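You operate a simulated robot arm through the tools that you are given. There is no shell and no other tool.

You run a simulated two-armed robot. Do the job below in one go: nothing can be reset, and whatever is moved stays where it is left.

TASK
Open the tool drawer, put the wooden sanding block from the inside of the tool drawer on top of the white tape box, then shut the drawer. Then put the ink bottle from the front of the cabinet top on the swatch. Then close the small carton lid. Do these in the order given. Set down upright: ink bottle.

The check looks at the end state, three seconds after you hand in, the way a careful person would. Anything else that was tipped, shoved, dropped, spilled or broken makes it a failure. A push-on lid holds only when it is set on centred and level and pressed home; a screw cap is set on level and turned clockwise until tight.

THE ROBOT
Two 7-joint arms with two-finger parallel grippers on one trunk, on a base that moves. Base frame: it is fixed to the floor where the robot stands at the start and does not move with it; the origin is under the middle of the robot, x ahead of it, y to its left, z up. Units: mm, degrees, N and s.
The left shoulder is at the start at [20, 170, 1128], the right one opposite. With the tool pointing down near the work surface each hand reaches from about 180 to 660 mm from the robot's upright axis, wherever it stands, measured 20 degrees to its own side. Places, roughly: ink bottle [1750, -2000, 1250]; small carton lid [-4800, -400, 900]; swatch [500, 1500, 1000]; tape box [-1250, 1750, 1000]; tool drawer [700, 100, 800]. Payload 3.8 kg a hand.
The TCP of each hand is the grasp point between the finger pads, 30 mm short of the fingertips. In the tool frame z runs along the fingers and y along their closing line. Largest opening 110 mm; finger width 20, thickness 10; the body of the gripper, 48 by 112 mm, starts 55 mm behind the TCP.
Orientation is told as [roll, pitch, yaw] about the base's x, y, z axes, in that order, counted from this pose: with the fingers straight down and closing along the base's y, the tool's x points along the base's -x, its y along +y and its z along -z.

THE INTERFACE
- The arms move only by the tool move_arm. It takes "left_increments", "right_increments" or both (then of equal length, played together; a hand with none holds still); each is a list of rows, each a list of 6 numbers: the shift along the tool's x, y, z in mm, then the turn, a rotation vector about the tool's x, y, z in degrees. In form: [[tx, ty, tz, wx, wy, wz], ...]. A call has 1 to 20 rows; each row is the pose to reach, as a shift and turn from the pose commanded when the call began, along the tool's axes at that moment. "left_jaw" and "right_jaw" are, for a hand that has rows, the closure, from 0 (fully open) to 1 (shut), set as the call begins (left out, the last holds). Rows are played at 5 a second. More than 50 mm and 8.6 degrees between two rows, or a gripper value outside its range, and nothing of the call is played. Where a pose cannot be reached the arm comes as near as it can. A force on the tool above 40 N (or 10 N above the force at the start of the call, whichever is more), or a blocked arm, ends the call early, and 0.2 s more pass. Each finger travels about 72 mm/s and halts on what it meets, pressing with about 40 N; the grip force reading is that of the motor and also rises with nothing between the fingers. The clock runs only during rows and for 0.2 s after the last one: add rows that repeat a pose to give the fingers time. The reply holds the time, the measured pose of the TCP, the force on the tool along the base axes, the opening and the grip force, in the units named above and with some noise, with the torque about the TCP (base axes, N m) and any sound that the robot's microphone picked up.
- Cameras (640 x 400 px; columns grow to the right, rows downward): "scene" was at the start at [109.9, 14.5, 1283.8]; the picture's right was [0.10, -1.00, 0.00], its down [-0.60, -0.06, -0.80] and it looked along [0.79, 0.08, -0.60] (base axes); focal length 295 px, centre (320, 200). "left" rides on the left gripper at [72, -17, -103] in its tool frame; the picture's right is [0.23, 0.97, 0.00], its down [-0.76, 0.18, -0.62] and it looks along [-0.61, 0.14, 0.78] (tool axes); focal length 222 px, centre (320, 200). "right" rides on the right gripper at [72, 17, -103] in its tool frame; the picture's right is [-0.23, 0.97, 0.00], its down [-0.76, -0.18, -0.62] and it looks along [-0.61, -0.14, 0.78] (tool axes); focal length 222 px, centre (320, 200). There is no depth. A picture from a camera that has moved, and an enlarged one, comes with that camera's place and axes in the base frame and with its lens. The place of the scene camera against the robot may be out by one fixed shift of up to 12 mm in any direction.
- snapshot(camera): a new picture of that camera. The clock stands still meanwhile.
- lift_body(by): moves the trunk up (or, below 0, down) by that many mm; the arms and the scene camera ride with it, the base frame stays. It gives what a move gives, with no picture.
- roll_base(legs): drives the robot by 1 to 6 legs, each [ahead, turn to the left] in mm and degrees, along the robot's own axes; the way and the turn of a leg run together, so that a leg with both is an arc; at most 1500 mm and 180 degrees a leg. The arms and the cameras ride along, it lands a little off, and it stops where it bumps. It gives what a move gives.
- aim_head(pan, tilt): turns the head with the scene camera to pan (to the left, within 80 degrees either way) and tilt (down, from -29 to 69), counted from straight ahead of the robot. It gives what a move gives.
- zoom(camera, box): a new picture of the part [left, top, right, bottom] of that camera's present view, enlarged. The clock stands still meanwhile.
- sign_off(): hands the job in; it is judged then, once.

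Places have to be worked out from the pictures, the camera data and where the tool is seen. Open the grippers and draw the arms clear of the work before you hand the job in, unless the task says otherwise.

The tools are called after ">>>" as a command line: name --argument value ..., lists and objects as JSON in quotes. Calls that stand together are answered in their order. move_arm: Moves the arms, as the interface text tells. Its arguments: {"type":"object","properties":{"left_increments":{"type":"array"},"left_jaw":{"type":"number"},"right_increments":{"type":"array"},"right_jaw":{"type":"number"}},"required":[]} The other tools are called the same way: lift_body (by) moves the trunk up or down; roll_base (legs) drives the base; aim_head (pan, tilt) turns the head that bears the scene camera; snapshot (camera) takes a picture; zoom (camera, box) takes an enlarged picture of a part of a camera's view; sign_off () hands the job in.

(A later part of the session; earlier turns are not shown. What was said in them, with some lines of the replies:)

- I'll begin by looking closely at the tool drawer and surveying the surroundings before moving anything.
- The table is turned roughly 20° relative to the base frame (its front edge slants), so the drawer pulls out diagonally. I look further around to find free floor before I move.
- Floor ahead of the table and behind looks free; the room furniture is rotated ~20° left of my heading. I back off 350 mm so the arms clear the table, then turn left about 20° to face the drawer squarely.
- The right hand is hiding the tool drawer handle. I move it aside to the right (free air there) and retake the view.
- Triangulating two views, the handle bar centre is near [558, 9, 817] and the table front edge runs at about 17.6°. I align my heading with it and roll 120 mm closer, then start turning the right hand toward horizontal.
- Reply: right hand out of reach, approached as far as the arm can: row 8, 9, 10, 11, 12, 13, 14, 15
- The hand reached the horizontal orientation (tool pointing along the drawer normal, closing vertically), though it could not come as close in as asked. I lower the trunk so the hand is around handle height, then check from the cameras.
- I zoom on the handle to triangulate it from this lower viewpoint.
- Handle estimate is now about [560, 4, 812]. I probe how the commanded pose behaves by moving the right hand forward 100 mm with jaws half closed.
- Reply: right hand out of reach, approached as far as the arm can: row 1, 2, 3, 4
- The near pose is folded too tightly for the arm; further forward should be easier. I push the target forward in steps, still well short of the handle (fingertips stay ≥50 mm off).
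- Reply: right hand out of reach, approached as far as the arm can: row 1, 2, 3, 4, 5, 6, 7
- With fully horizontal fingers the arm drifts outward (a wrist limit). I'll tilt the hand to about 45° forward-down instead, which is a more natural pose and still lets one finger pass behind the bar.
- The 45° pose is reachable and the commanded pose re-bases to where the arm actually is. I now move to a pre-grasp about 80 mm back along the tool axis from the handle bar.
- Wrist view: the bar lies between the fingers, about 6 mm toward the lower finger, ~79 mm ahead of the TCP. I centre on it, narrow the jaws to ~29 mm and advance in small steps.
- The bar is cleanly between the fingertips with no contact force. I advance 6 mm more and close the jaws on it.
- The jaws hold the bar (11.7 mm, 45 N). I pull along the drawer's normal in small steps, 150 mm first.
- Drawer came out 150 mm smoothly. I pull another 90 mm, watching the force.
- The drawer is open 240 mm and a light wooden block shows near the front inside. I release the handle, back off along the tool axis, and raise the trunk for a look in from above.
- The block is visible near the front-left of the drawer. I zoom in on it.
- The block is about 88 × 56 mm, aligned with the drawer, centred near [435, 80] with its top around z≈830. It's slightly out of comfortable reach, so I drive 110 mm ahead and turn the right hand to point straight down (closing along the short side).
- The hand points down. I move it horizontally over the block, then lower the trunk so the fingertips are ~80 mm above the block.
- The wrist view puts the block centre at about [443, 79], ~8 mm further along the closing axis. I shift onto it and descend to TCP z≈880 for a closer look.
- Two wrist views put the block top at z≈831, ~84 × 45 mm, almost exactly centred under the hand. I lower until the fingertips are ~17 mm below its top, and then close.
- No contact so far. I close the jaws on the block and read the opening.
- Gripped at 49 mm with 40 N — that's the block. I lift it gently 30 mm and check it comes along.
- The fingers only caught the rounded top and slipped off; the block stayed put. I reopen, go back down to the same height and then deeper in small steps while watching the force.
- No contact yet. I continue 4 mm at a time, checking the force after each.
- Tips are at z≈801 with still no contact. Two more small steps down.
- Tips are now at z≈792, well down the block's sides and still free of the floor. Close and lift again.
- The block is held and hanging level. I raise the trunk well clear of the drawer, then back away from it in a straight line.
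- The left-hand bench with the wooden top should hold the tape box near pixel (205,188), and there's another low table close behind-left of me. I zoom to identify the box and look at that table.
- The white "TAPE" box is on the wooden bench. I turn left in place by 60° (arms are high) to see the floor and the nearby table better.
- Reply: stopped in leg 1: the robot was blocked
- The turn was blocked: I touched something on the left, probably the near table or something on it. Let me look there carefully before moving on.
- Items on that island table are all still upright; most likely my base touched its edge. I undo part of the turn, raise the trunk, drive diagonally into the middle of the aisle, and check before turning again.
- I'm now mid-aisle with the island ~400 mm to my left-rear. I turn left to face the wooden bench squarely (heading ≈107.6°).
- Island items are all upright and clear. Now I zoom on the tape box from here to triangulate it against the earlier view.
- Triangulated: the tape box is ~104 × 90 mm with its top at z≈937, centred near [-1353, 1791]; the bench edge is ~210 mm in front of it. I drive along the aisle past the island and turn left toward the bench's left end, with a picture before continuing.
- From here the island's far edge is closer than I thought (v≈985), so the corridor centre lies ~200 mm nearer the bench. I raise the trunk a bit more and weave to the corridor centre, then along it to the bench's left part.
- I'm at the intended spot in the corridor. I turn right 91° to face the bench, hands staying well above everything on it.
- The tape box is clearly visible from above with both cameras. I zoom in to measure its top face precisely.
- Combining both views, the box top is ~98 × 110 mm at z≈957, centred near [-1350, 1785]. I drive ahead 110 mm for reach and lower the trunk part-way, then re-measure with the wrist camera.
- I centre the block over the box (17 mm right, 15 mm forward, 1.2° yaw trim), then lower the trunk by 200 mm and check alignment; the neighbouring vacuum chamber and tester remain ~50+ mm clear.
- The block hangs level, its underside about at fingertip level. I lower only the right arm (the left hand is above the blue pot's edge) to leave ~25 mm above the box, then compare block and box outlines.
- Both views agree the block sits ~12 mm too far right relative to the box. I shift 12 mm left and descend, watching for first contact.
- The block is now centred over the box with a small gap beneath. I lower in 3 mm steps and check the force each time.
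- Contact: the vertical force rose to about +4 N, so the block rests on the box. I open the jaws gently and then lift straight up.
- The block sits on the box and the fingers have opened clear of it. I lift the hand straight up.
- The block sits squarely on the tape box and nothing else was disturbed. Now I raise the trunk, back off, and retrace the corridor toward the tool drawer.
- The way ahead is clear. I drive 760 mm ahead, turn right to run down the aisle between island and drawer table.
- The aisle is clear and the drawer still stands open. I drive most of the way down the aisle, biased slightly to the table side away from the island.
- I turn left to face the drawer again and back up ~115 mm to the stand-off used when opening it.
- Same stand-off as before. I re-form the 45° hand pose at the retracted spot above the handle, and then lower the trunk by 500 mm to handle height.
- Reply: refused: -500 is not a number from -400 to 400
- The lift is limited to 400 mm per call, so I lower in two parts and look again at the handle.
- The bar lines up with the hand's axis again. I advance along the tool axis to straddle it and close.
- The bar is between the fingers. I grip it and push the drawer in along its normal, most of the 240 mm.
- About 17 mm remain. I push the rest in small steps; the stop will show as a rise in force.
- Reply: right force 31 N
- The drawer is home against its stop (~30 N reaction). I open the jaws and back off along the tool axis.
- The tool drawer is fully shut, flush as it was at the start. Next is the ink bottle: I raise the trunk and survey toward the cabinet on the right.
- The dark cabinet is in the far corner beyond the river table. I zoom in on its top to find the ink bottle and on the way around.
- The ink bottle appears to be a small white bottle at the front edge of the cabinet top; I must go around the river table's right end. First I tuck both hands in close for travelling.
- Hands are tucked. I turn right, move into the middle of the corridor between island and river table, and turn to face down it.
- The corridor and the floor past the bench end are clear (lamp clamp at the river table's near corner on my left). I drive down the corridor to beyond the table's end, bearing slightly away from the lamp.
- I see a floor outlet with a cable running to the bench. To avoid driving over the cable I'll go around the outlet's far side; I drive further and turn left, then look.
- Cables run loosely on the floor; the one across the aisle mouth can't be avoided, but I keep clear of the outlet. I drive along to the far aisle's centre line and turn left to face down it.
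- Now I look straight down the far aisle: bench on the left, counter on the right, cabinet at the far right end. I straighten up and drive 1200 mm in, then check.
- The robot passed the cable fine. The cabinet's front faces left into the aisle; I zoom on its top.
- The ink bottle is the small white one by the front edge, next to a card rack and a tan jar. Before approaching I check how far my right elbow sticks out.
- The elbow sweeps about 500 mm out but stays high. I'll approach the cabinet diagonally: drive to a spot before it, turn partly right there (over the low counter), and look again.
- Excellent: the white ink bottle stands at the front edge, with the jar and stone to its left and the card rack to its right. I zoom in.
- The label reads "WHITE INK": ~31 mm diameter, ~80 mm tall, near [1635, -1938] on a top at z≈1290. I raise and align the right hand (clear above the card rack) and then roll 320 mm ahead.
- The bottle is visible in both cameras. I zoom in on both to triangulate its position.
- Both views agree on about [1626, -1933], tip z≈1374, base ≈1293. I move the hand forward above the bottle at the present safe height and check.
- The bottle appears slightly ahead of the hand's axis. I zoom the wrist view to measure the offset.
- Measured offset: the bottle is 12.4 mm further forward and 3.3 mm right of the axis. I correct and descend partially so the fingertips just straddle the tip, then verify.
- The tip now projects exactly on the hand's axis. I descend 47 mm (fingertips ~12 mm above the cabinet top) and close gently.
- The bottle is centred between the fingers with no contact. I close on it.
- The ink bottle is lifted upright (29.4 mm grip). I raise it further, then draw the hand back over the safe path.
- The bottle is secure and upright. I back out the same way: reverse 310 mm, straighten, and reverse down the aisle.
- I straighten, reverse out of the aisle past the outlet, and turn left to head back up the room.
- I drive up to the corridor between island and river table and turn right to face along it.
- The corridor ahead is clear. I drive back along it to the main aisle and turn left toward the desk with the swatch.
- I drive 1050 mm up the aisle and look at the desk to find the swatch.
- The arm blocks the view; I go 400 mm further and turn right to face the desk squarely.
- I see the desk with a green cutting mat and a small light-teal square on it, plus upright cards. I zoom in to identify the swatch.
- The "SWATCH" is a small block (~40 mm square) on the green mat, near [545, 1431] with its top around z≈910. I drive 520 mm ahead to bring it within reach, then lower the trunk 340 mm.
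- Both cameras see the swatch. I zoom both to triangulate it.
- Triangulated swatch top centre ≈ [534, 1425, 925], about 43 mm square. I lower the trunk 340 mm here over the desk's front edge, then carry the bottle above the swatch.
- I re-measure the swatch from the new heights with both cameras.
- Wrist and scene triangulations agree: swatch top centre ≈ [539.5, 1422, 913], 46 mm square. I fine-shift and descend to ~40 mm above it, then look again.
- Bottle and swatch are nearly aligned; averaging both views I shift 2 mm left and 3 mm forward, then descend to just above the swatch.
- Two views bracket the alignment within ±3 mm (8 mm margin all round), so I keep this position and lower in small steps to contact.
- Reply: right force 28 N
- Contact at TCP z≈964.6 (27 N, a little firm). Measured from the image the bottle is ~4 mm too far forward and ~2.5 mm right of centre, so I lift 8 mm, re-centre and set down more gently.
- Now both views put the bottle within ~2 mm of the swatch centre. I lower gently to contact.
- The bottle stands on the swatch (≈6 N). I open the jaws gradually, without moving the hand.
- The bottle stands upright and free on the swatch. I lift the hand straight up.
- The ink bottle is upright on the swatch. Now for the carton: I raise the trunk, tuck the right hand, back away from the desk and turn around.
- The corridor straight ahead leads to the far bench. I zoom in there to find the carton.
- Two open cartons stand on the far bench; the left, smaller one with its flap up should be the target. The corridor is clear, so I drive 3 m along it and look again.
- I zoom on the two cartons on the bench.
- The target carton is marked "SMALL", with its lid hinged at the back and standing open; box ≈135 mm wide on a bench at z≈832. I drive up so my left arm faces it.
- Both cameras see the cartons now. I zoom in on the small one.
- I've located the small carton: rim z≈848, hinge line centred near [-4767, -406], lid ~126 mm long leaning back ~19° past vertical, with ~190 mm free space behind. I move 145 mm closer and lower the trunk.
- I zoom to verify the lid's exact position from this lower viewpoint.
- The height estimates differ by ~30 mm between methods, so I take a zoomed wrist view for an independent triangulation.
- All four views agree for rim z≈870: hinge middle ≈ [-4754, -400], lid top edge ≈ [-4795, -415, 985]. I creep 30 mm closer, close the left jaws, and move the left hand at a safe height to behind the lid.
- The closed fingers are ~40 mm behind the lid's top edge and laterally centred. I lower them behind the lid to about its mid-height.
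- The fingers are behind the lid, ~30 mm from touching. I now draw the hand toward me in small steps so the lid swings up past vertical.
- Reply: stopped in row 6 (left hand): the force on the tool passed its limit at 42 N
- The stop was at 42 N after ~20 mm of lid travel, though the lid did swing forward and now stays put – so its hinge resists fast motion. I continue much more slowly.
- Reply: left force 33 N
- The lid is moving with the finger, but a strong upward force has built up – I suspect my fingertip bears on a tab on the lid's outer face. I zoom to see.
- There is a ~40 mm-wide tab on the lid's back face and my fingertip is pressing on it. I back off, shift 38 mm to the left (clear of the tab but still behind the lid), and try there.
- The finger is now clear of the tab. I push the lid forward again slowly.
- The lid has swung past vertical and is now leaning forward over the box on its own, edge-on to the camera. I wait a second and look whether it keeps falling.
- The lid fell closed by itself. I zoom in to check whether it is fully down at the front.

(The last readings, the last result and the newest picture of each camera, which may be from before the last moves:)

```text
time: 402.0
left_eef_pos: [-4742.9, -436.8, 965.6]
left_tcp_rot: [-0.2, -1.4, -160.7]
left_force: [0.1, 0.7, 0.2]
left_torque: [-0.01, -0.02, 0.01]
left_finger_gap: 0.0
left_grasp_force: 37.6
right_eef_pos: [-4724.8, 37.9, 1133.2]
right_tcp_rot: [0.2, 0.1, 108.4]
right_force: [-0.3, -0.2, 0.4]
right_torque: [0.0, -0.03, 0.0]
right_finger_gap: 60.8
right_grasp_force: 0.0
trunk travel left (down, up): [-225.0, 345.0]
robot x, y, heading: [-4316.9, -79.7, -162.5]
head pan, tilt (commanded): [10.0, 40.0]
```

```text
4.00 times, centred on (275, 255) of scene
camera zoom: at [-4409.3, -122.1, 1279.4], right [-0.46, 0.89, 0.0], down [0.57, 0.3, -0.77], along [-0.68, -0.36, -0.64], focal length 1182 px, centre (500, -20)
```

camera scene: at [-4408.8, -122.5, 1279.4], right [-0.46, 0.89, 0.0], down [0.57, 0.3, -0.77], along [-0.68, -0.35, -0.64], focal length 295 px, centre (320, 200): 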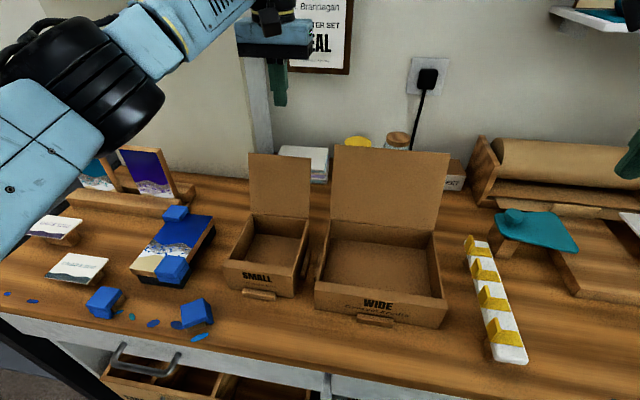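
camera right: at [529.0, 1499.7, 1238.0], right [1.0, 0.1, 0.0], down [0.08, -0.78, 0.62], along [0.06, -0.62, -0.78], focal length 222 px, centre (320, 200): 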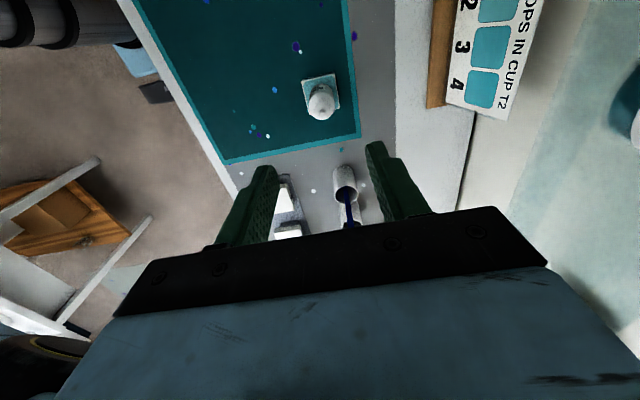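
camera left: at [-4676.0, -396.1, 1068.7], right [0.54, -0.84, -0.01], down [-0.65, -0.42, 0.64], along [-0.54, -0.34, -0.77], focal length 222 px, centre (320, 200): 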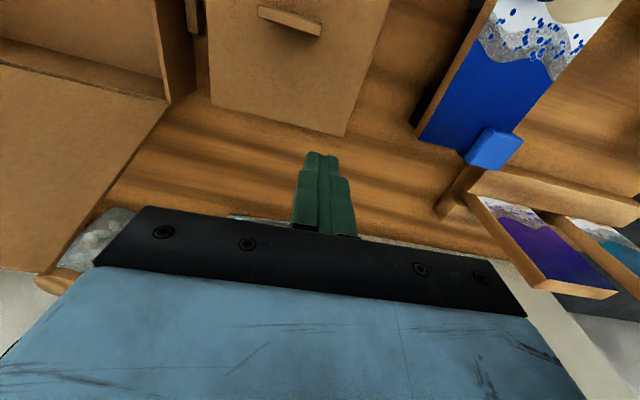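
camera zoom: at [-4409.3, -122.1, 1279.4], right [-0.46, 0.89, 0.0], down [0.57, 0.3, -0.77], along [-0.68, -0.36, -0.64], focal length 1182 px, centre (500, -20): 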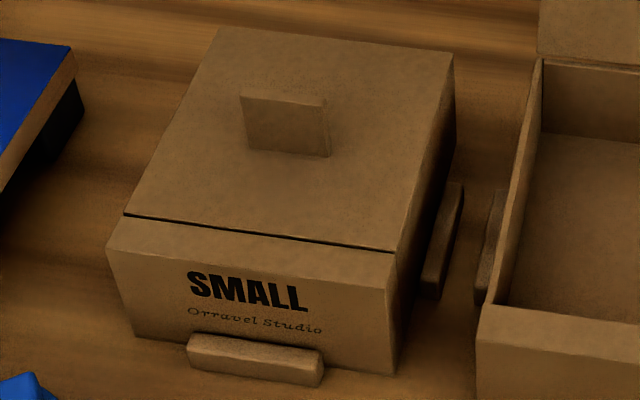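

There's a thin dark line set back from the front edge, so I want another viewpoint. I raise the left hand and draw it back toward me to look down on the carton with the wrist camera.

>>> move_arm --left_increments '[[0, 0, -40, 0, 0, 0], [0, 0, -80, 0, 0, 0], [0, 0, -120, 0, 0, 0], [40, 0, -130, 0, 0, 0], [80, 0, -130, 0, 0, 0], [120, -15, -130, 0, 0, 0], [160, -25, -130, 0, 0, 0], [200, -38, -130, 0, 0, 0], [240, -38, -130, 0, 0, 0], [240, -38, -130, 0, 0, 0]]'

>>> snapshot --camera "left"

>>> zoom --camera "left" --box '[200, 80, 400, 205]'

>>> snapshot --camera "scene"

```text
time: 404.2
left_eef_pos: [-4526.3, -320.0, 1090.0]
left_tcp_rot: [-0.1, -1.2, -160.7]
left_force: [-1.0, -1.0, 0.4]
left_torque: [0.03, -0.02, -0.04]
left_finger_gap: 0.0
left_grasp_force: 37.1
right_eef_pos: [-4724.9, 37.4, 1133.8]
right_tcp_rot: [0.1, 0.2, 108.6]
right_force: [-0.2, 0.6, 0.1]
right_torque: [0.01, 0.0, 0.0]
right_finger_gap: 60.3
right_grasp_force: 0.1
trunk travel left (down, up): [-225.0, 345.0]
robot x, y, heading: [-4315.2, -81.9, -162.1]
head pan, tilt (commanded): [10.0, 40.0]
```

```text
taken
camera left: at [-4460.2, -279.9, 1192.4], right [0.54, -0.84, -0.01], down [-0.65, -0.42, 0.64], along [-0.54, -0.34, -0.77], focal length 222 px, centre (320, 200)
```

left: 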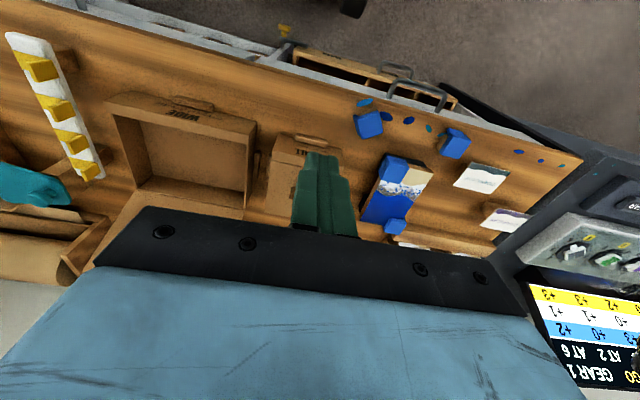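

```text
3.20 times, centred on (300, 142) of left
camera zoom: at [-4460.2, -279.9, 1192.4], right [0.54, -0.84, -0.01], down [-0.65, -0.42, 0.64], along [-0.54, -0.34, -0.77], focal length 711 px, centre (384, 384)
```

zoom: 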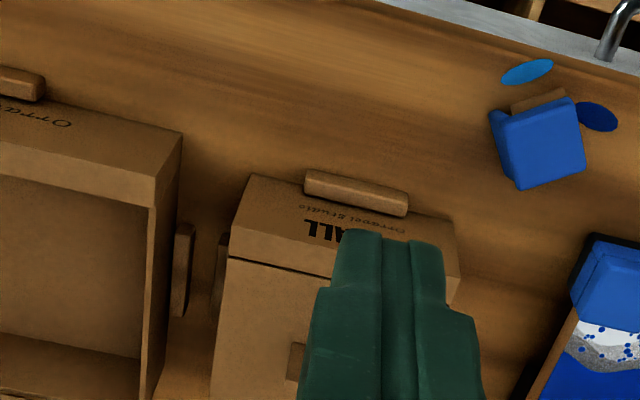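

```text
taken
camera scene: at [-4409.6, -122.1, 1279.4], right [-0.46, 0.89, 0.0], down [0.57, 0.3, -0.77], along [-0.68, -0.36, -0.64], focal length 295 px, centre (320, 200)
```

scene: 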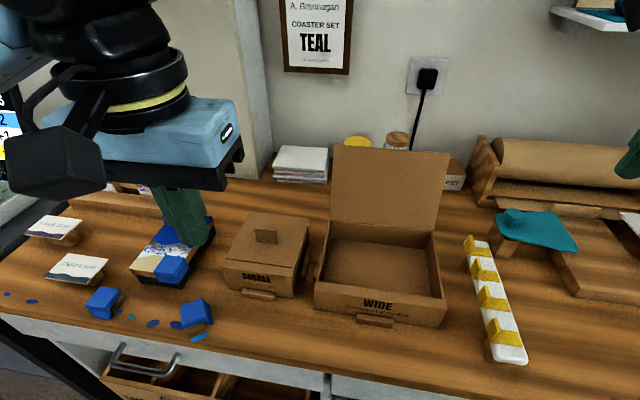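

From above, the lid lies flush against the box's folded front ledge (that ledge was there when open too). To be sure it is home, I'll press it lightly near its front, beside the tab. First I move over it and down to ~25 mm above.

>>> move_arm --left_increments '[[-39, 8, 0, 0, 0, 0], [-78, 16, 0, 0, 0, 0], [-117, 24, 0, 0, 0, 0], [-157, 32, 0, 0, 0, 0], [-157, 32, 45, 0, 0, 0], [-157, 32, 90, 0, 0, 0], [-157, 32, 130, 0, 0, 0], [-157, 32, 160, 0, 0, 0], [-157, 32, 160, 0, 0, 0]]'

>>> snapshot --camera "left"

>>> zoom --camera "scene" --box '[200, 150, 360, 310]'

```text
time: 406.2
left_eef_pos: [-4665.4, -404.4, 933.6]
left_tcp_rot: [-0.2, -1.3, -160.7]
left_force: [-0.2, 0.4, 0.7]
left_torque: [0.02, 0.01, 0.04]
left_finger_gap: 0.0
left_grasp_force: 36.8
right_eef_pos: [-4724.2, 37.2, 1132.5]
right_tcp_rot: [0.1, 0.1, 108.5]
right_force: [0.8, 0.0, -0.4]
right_torque: [-0.02, -0.03, 0.02]
right_finger_gap: 60.8
right_grasp_force: 0.0
trunk travel left (down, up): [-225.0, 345.0]
robot x, y, heading: [-4320.4, -82.0, -162.4]
head pan, tilt (commanded): [10.0, 40.0]
```

```text
taken
camera left: at [-4599.7, -363.7, 1036.1], right [0.54, -0.84, -0.01], down [-0.65, -0.42, 0.64], along [-0.54, -0.34, -0.77], focal length 222 px, centre (320, 200)
```

left: 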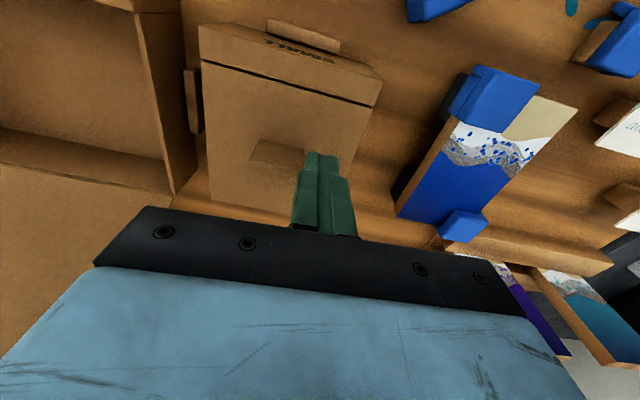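

```text
2.50 times, centred on (280, 230) of scene
camera zoom: at [-4409.3, -122.0, 1279.5], right [-0.46, 0.89, 0.0], down [0.57, 0.3, -0.77], along [-0.68, -0.36, -0.64], focal length 738 px, centre (420, 125)
```

zoom: 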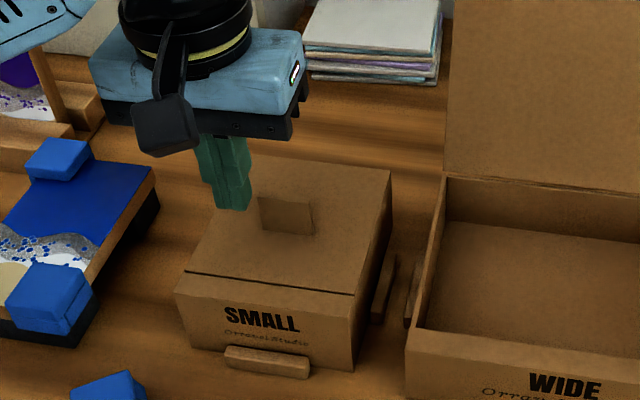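

The finger is above the lid's front-left part, clear of the tab. I lower slowly until I feel contact and press lightly.

>>> move_arm --left_increments '[[0, 0, 8, 0, 0, 0], [0, 0, 16, 0, 0, 0], [0, 0, 20, 0, 0, 0], [0, 0, 23, 0, 0, 0], [0, 0, 23, 0, 0, 0]]'

>>> move_arm --left_increments '[[0, 0, 2, 0, 0, 0], [0, 0, 4, 0, 0, 0], [0, 0, 4, 0, 0, 0]]'

```text
time: 407.4
left_eef_pos: [-4667.9, -404.0, 911.4]
left_tcp_rot: [-0.2, -1.3, -160.7]
left_force: [0.1, -0.3, 0.1]
left_torque: [0.0, -0.04, -0.02]
left_finger_gap: 0.2
left_grasp_force: 37.2
right_eef_pos: [-4724.1, 37.3, 1132.9]
right_tcp_rot: [0.2, 0.2, 108.6]
right_force: [-0.1, 0.4, -0.3]
right_torque: [-0.03, 0.02, 0.01]
right_finger_gap: 60.3
right_grasp_force: 0.1
trunk travel left (down, up): [-225.0, 345.0]
robot x, y, heading: [-4312.9, -81.9, -162.3]
head pan, tilt (commanded): [10.0, 40.0]
```

```text
time: 408.2
left_eef_pos: [-4667.8, -404.2, 906.8]
left_tcp_rot: [-0.1, -1.3, -160.7]
left_force: [-0.2, 0.1, 0.1]
left_torque: [-0.01, 0.01, -0.03]
left_finger_gap: 0.0
left_grasp_force: 36.9
right_eef_pos: [-4725.5, 37.8, 1131.6]
right_tcp_rot: [0.2, 0.1, 108.5]
right_force: [-0.6, 0.1, 0.4]
right_torque: [0.01, 0.0, -0.03]
right_finger_gap: 60.1
right_grasp_force: 0.0
trunk travel left (down, up): [-225.0, 345.0]
robot x, y, heading: [-4316.0, -84.6, -162.7]
head pan, tilt (commanded): [10.0, 40.0]
```

No contact yet (tip z≈877). I continue in 3 mm steps.

>>> move_arm --left_increments '[[0, 0, 1.5, 0, 0, 0], [0, 0, 3, 0, 0, 0], [0, 0, 3, 0, 0, 0]]'

>>> move_arm --left_increments '[[0, 0, 1.5, 0, 0, 0], [0, 0, 3, 0, 0, 0], [0, 0, 3, 0, 0, 0]]'

>>> snapshot --camera "left"

```text
time: 409.0
left_eef_pos: [-4667.5, -404.5, 903.8]
left_tcp_rot: [-0.2, -1.3, -160.7]
left_force: [0.2, 0.4, 0.3]
left_torque: [-0.01, -0.02, 0.04]
left_finger_gap: 0.0
left_grasp_force: 37.9
right_eef_pos: [-4724.2, 37.2, 1132.9]
right_tcp_rot: [0.2, 0.0, 108.5]
right_force: [0.0, 0.4, -0.4]
right_torque: [0.0, -0.03, -0.02]
right_finger_gap: 60.2
right_grasp_force: 0.0
trunk travel left (down, up): [-225.0, 345.0]
robot x, y, heading: [-4316.2, -83.9, -162.4]
head pan, tilt (commanded): [10.0, 40.0]
```

```text
time: 409.8
left_eef_pos: [-4668.0, -404.7, 900.9]
left_tcp_rot: [-0.2, -1.2, -160.8]
left_force: [0.4, 0.7, -0.5]
left_torque: [-0.02, 0.03, -0.02]
left_finger_gap: 0.0
left_grasp_force: 37.9
right_eef_pos: [-4725.2, 37.2, 1133.5]
right_tcp_rot: [0.1, 0.1, 108.4]
right_force: [-0.3, 0.2, -0.4]
right_torque: [0.03, -0.03, -0.02]
right_finger_gap: 60.6
right_grasp_force: 0.0
trunk travel left (down, up): [-225.0, 345.0]
robot x, y, heading: [-4318.6, -82.5, -162.4]
head pan, tilt (commanded): [10.0, 40.0]
```

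```text
taken
camera left: at [-4601.4, -363.5, 1003.8], right [0.54, -0.84, -0.01], down [-0.65, -0.42, 0.64], along [-0.54, -0.34, -0.77], focal length 222 px, centre (320, 200)
```

left: 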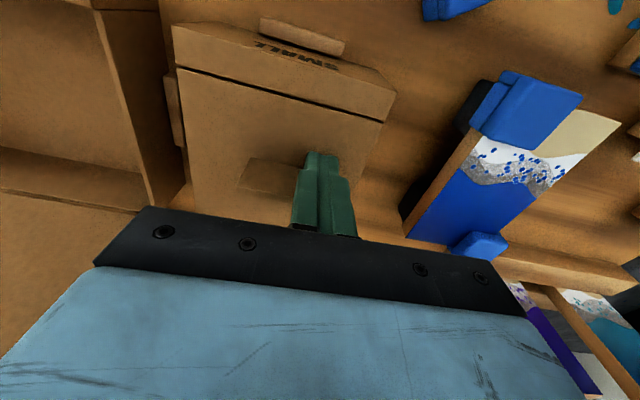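

Still free at tip z≈871; I keep lowering gently.

>>> move_arm --left_increments '[[0, 0, 2, 0, 0, 0], [0, 0, 4, 0, 0, 0], [0, 0, 4, 0, 0, 0]]'

>>> move_arm --left_increments '[[0, 0, 2, 0, 0, 0], [0, 0, 4, 0, 0, 0], [0, 0, 4, 0, 0, 0]]'

>>> zoom --camera "scene" --box '[200, 150, 360, 310]'

```text
time: 410.6
left_eef_pos: [-4666.8, -404.8, 897.9]
left_tcp_rot: [-0.2, -1.3, -160.7]
left_force: [0.1, -0.5, -0.4]
left_torque: [-0.03, -0.01, -0.01]
left_finger_gap: 0.3
left_grasp_force: 37.7
right_eef_pos: [-4724.9, 37.6, 1132.7]
right_tcp_rot: [0.2, 0.1, 108.5]
right_force: [0.5, 0.8, 0.3]
right_torque: [0.0, -0.03, -0.01]
right_finger_gap: 60.6
right_grasp_force: 0.1
trunk travel left (down, up): [-225.0, 345.0]
robot x, y, heading: [-4317.6, -84.4, -162.4]
head pan, tilt (commanded): [10.0, 40.0]
```

```text
time: 411.4
left_eef_pos: [-4668.2, -404.4, 894.6]
left_tcp_rot: [-0.2, -1.5, -160.5]
left_force: [1.6, -3.6, 14.2]
left_torque: [-0.03, -0.09, -0.05]
left_finger_gap: 0.0
left_grasp_force: 37.3
right_eef_pos: [-4725.1, 38.1, 1133.1]
right_tcp_rot: [0.2, 0.1, 108.5]
right_force: [-0.2, -0.1, -0.5]
right_torque: [0.0, 0.04, 0.03]
right_finger_gap: 60.5
right_grasp_force: 0.0
trunk travel left (down, up): [-225.0, 345.0]
robot x, y, heading: [-4321.9, -79.9, -162.3]
head pan, tilt (commanded): [10.0, 40.0]
```

```text
2.50 times, centred on (280, 230) of scene
camera zoom: at [-4408.3, -121.8, 1279.7], right [-0.46, 0.89, 0.0], down [0.57, 0.3, -0.77], along [-0.68, -0.36, -0.64], focal length 738 px, centre (420, 125)
```

zoom: 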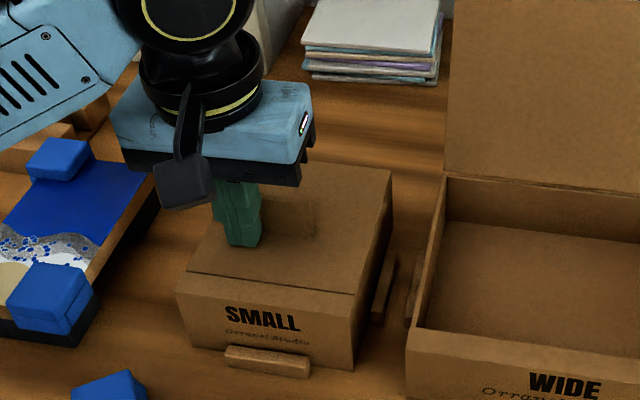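

Contact at 14 N and the dark gap at the front has thinned. I press one millimetre more, then lift away and check.

>>> move_arm --left_increments '[[0, 0, 0.8, 0, 0, 0], [0, 0, 0.8, 0, 0, 0], [0, 0, -10, 0, 0, 0], [0, 0, -40, 0, 0, 0], [0, 0, -85, 0, 0, 0], [0, 0, -130, 0, 0, 0], [0, 0, -180, 0, 0, 0]]'

>>> zoom --camera "scene" --box '[200, 190, 340, 310]'

>>> snapshot --camera "left"

```text
time: 413.0
left_eef_pos: [-4662.6, -402.1, 1072.1]
left_tcp_rot: [-0.2, -1.3, -160.7]
left_force: [-0.2, 0.6, -0.1]
left_torque: [0.0, -0.02, 0.0]
left_finger_gap: 0.1
left_grasp_force: 38.0
right_eef_pos: [-4724.8, 39.0, 1133.0]
right_tcp_rot: [0.2, 0.1, 108.5]
right_force: [0.1, -0.6, -0.1]
right_torque: [-0.03, -0.02, 0.02]
right_finger_gap: 60.4
right_grasp_force: 0.1
trunk travel left (down, up): [-225.0, 345.0]
robot x, y, heading: [-4318.0, -80.9, -162.3]
head pan, tilt (commanded): [10.0, 40.0]
```

```text
3.33 times, centred on (270, 250) of scene
camera zoom: at [-4408.9, -121.6, 1279.5], right [-0.46, 0.89, 0.0], down [0.57, 0.3, -0.77], along [-0.68, -0.36, -0.64], focal length 985 px, centre (487, 33)
```

zoom: 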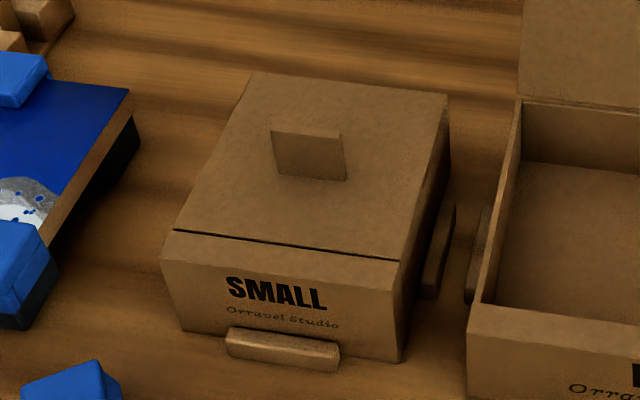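

```text
taken
camera left: at [-4597.2, -361.4, 1176.2], right [0.54, -0.84, -0.01], down [-0.65, -0.42, 0.64], along [-0.54, -0.34, -0.77], focal length 222 px, centre (320, 200)
```

left: 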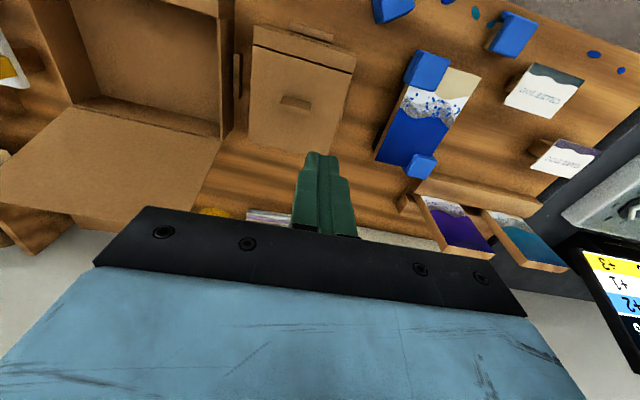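

The lid lies closed and level on the small carton, and everything around it is untouched. I draw the left hand back toward me, back the base off, and open both grippers.

>>> move_arm --left_increments '[[45, 0, -20, 0, 0, 0], [90, 0, -30, 0, 0, 0], [135, 0, -30, 0, 0, 0], [180, 0, -30, 0, 0, 0], [220, 0, -30, 0, 0, 0], [220, 0, -30, 0, 0, 0]]'

>>> roll_base --legs '[[-350, 0]]'

>>> move_arm --left_increments '[[0, 0, 0, 0, 0, 0], [0, 0, 0, 0, 0, 0], [0, 0, 0, 0, 0, 0], [0, 0, 0, 0, 0, 0], [0, 0, 0, 0, 0, 0]]' --right_increments '[[0, 0, 0, 0, 0, 0], [0, 0, 0, 0, 0, 0], [0, 0, 0, 0, 0, 0], [0, 0, 0, 0, 0, 0], [0, 0, 0, 0, 0, 0]]' --left_jaw 0.0 --right_jaw 0.0

>>> aim_head --pan 5 --tilt 25

>>> snapshot --camera "scene"

```text
time: 414.4
left_eef_pos: [-4457.3, -331.2, 1100.2]
left_tcp_rot: [-0.2, -1.2, -160.8]
left_force: [0.2, -0.4, -0.3]
left_torque: [0.02, 0.0, 0.01]
left_finger_gap: 0.1
left_grasp_force: 37.5
right_eef_pos: [-4724.2, 37.7, 1133.1]
right_tcp_rot: [0.0, 0.1, 108.6]
right_force: [0.3, 0.0, -1.0]
right_torque: [0.03, 0.02, 0.01]
right_finger_gap: 60.6
right_grasp_force: 0.2
trunk travel left (down, up): [-225.0, 345.0]
robot x, y, heading: [-4317.8, -81.8, -162.5]
head pan, tilt (commanded): [10.0, 40.0]
```

```text
time: 416.6
left_eef_pos: [-4124.0, -224.9, 1100.6]
left_tcp_rot: [-0.3, -1.3, -160.7]
left_force: [0.2, 0.2, 0.6]
left_torque: [0.0, 0.0, -0.04]
left_finger_gap: 0.0
left_grasp_force: 38.0
right_eef_pos: [-4392.1, 143.7, 1132.7]
right_tcp_rot: [0.1, 0.1, 108.4]
right_force: [0.1, 0.4, 1.0]
right_torque: [0.0, 0.0, 0.01]
right_finger_gap: 60.3
right_grasp_force: 0.1
trunk travel left (down, up): [-225.0, 345.0]
robot x, y, heading: [-3985.6, 23.5, -162.1]
head pan, tilt (commanded): [10.0, 40.0]
```

```text
time: 417.8
left_eef_pos: [-4124.4, -225.0, 1101.0]
left_tcp_rot: [-0.2, -1.2, -160.7]
left_force: [0.0, -0.2, 0.1]
left_torque: [0.0, 0.0, -0.03]
left_finger_gap: 110.3
left_grasp_force: 0.0
right_eef_pos: [-4393.1, 143.3, 1132.6]
right_tcp_rot: [0.3, 0.1, 108.6]
right_force: [-0.8, -0.1, 0.5]
right_torque: [-0.02, -0.01, 0.01]
right_finger_gap: 109.9
right_grasp_force: 0.0
trunk travel left (down, up): [-225.0, 345.0]
robot x, y, heading: [-3985.1, 21.9, -162.1]
head pan, tilt (commanded): [10.0, 40.0]
```

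```text
time: 418.6
left_eef_pos: [-4125.1, -225.7, 1099.4]
left_tcp_rot: [-0.2, -1.1, -160.7]
left_force: [-0.2, -0.2, -0.3]
left_torque: [0.02, 0.01, 0.0]
left_finger_gap: 110.4
left_grasp_force: 0.0
right_eef_pos: [-4392.2, 142.7, 1131.9]
right_tcp_rot: [0.0, 0.0, 108.5]
right_force: [-0.2, 0.3, 1.2]
right_torque: [0.0, -0.01, 0.0]
right_finger_gap: 109.7
right_grasp_force: 0.0
trunk travel left (down, up): [-225.0, 345.0]
robot x, y, heading: [-3984.2, 23.6, -162.6]
head pan, tilt (commanded): [5.0, 25.0]
```

```text
taken
camera scene: at [-4086.4, -12.5, 1302.7], right [-0.38, 0.92, 0.0], down [0.39, 0.16, -0.91], along [-0.84, -0.35, -0.42], focal length 295 px, centre (320, 200)
```

scene: 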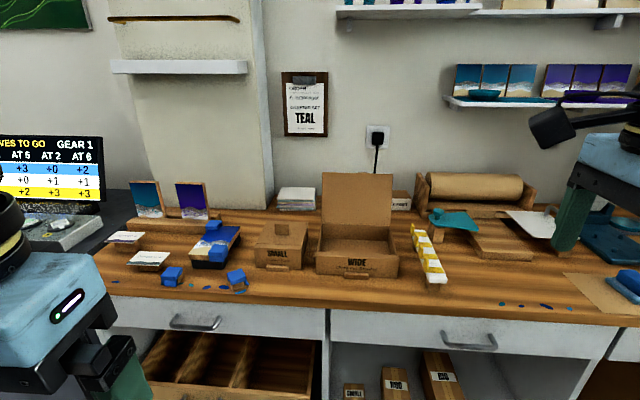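

From this low, more side-on viewpoint I zoom in on the carton to check that the lid is really flush.

>>> zoom --camera "scene" --box '[240, 205, 320, 285]'

```text
5.00 times, centred on (280, 245) of scene
camera zoom: at [-4086.4, -12.5, 1302.7], right [-0.38, 0.92, 0.0], down [0.39, 0.16, -0.91], along [-0.84, -0.35, -0.42], focal length 1477 px, centre (520, -25)
```

zoom: 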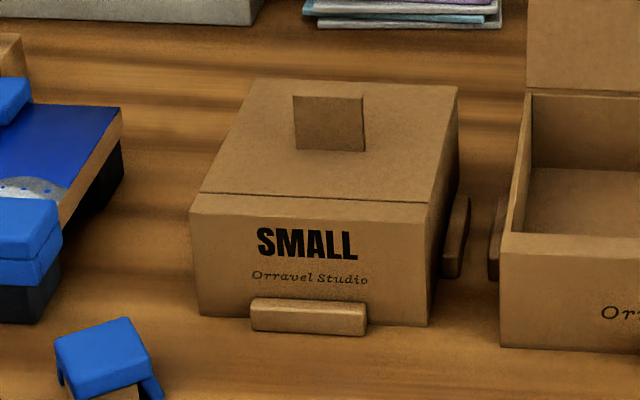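

The lid is flush and closed. As a final check of the earlier steps I raise the trunk, turn around in this open area and look back at the tape box, the bottle and the drawer.

>>> lift_body --by 340

>>> roll_base --legs '[[0, 60], [0, 60], [0, 60]]'

>>> aim_head --pan 0 --tilt 10

>>> snapshot --camera "scene"

```text
time: 421.9
left_eef_pos: [-4124.0, -224.9, 1440.0]
left_tcp_rot: [-0.2, -1.2, -160.6]
left_force: [0.1, 0.3, 0.7]
left_torque: [0.0, -0.01, -0.04]
left_finger_gap: 110.0
left_grasp_force: 0.0
right_eef_pos: [-4394.2, 142.4, 1472.9]
right_tcp_rot: [0.2, 0.1, 108.5]
right_force: [-0.7, -0.7, 0.5]
right_torque: [-0.01, -0.04, -0.01]
right_finger_gap: 110.0
right_grasp_force: 0.0
trunk travel left (down, up): [-565.0, 5.0]
robot x, y, heading: [-3981.4, 26.4, -162.6]
head pan, tilt (commanded): [5.0, 25.0]
```

```text
time: 430.3
left_eef_pos: [-3841.7, 271.0, 1440.0]
left_tcp_rot: [-0.3, -1.1, 18.9]
left_force: [0.1, -0.3, -0.7]
left_torque: [-0.01, 0.0, 0.03]
left_finger_gap: 109.8
left_grasp_force: 0.0
right_eef_pos: [-3576.0, -100.6, 1472.1]
right_tcp_rot: [0.3, 0.1, -71.9]
right_force: [0.3, -0.8, -0.9]
right_torque: [-0.02, -0.02, 0.02]
right_finger_gap: 109.8
right_grasp_force: 0.1
trunk travel left (down, up): [-565.0, 5.0]
robot x, y, heading: [-3983.4, 24.6, 17.3]
head pan, tilt (commanded): [5.0, 25.0]
```

```text
time: 431.0
left_eef_pos: [-3841.4, 270.9, 1440.6]
left_tcp_rot: [-0.2, -1.1, 18.9]
left_force: [-0.6, 0.1, -0.5]
left_torque: [0.01, 0.01, -0.02]
left_finger_gap: 110.2
left_grasp_force: 0.0
right_eef_pos: [-3576.1, -99.4, 1472.4]
right_tcp_rot: [0.2, 0.1, -71.9]
right_force: [0.8, -0.4, -0.3]
right_torque: [0.0, -0.02, -0.01]
right_finger_gap: 109.8
right_grasp_force: 0.0
trunk travel left (down, up): [-565.0, 5.0]
robot x, y, heading: [-3984.9, 24.1, 17.3]
head pan, tilt (commanded): [0.0, 10.0]
```

```text
taken
camera scene: at [-3872.4, 63.0, 1667.0], right [0.3, -0.96, 0.0], down [-0.17, -0.05, -0.98], along [0.94, 0.29, -0.17], focal length 295 px, centre (320, 200)
```

scene: 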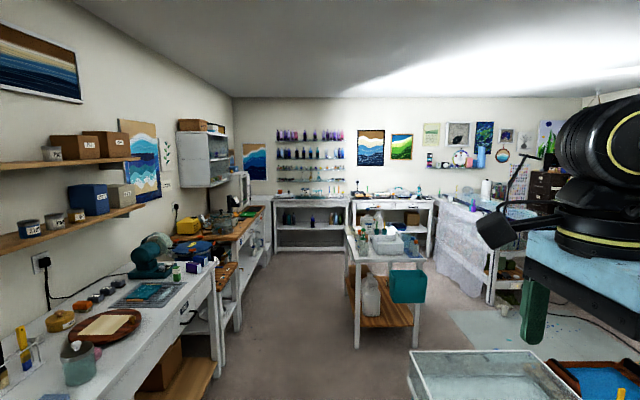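

>>> zoom --camera "scene" --box '[265, 175, 345, 225]'

>>> zoom --camera "scene" --box '[345, 175, 445, 237]'

>>> zoom --camera "scene" --box '[170, 185, 270, 247]'

```text
8.00 times, centred on (305, 200) of scene
camera zoom: at [-3872.4, 63.0, 1667.0], right [0.3, -0.96, 0.0], down [-0.17, -0.05, -0.98], along [0.94, 0.29, -0.17], focal length 2363 px, centre (440, 200)
```

zoom: 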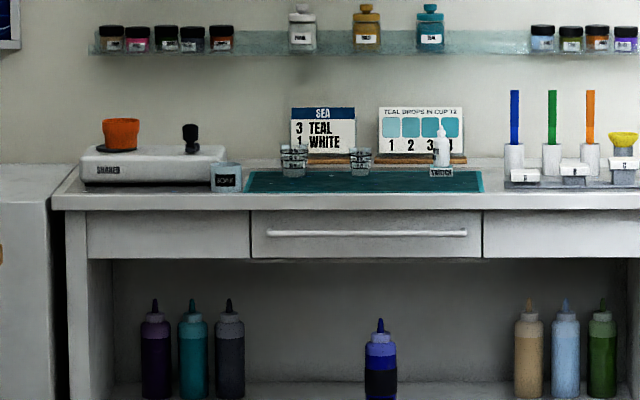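

```text
6.40 times, centred on (395, 206) of scene
camera zoom: at [-3872.4, 63.0, 1667.0], right [0.3, -0.96, 0.0], down [-0.17, -0.05, -0.98], along [0.94, 0.29, -0.17], focal length 1890 px, centre (-160, 162)
```

zoom: 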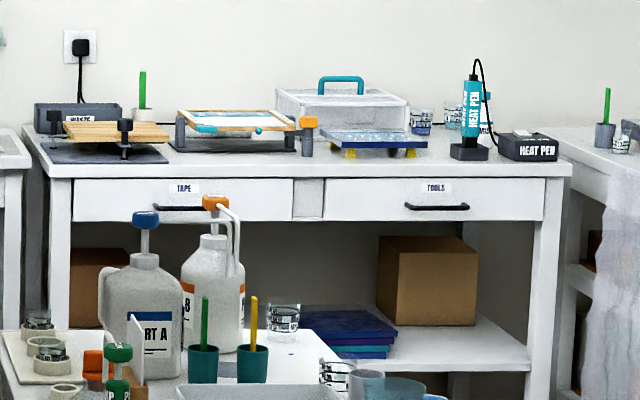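

```text
6.40 times, centred on (220, 216) of scene
camera zoom: at [-3872.4, 63.0, 1667.0], right [0.3, -0.96, 0.0], down [-0.17, -0.05, -0.98], along [0.94, 0.29, -0.17], focal length 1890 px, centre (960, 98)
```

zoom: 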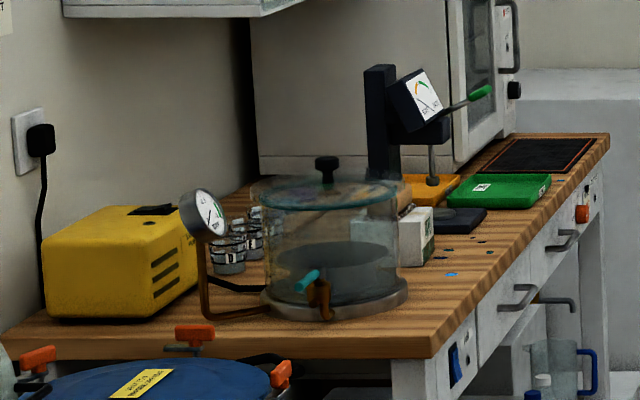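

Everything checks out: the bottle stands upright on the swatch, both drawers are flush shut, the block is on the tape box, and the carton is closed. Grippers are open and the arms are clear, so I hand the job in.

>>> sign_off

```text
The job is handed in.
```

I did all three jobs in the order given and handed the work in. I don't have the check's verdict.

- **Sanding block:** I took it from the tool drawer and set it centred on top of the white tape box. The drawer is then pushed home, flush with the one beside it.
- **Ink bottle:** The white ink bottle from the front of the cabinet top stands upright on the swatch. It is within about 2 mm of the centre.
- **Small carton lid:** The lid is closed and level with the box. It fell shut once it was past vertical, and I pressed it lightly to be sure. A thin dark line still shows at the front edge, about 2 mm by my estimate, and I judged it closed.

Three things happened on the way that the check could care about:

- **Base bump:** While turning near the island table early on, the base was blocked and stopped. Everything on that table was still upright afterwards and in a later look.
- **Lid push:** On the first push at the lid, the hand hit the force limit because it was pressing on a tab on the lid's back face. I moved to one side of the tab. The lid and the things around it looked unharmed.
- **Floor cable:** I drove over a loose cable on the floor to reach the cabinet. There was no other way in.

At the end the grippers were open and both arms were clear of the work.
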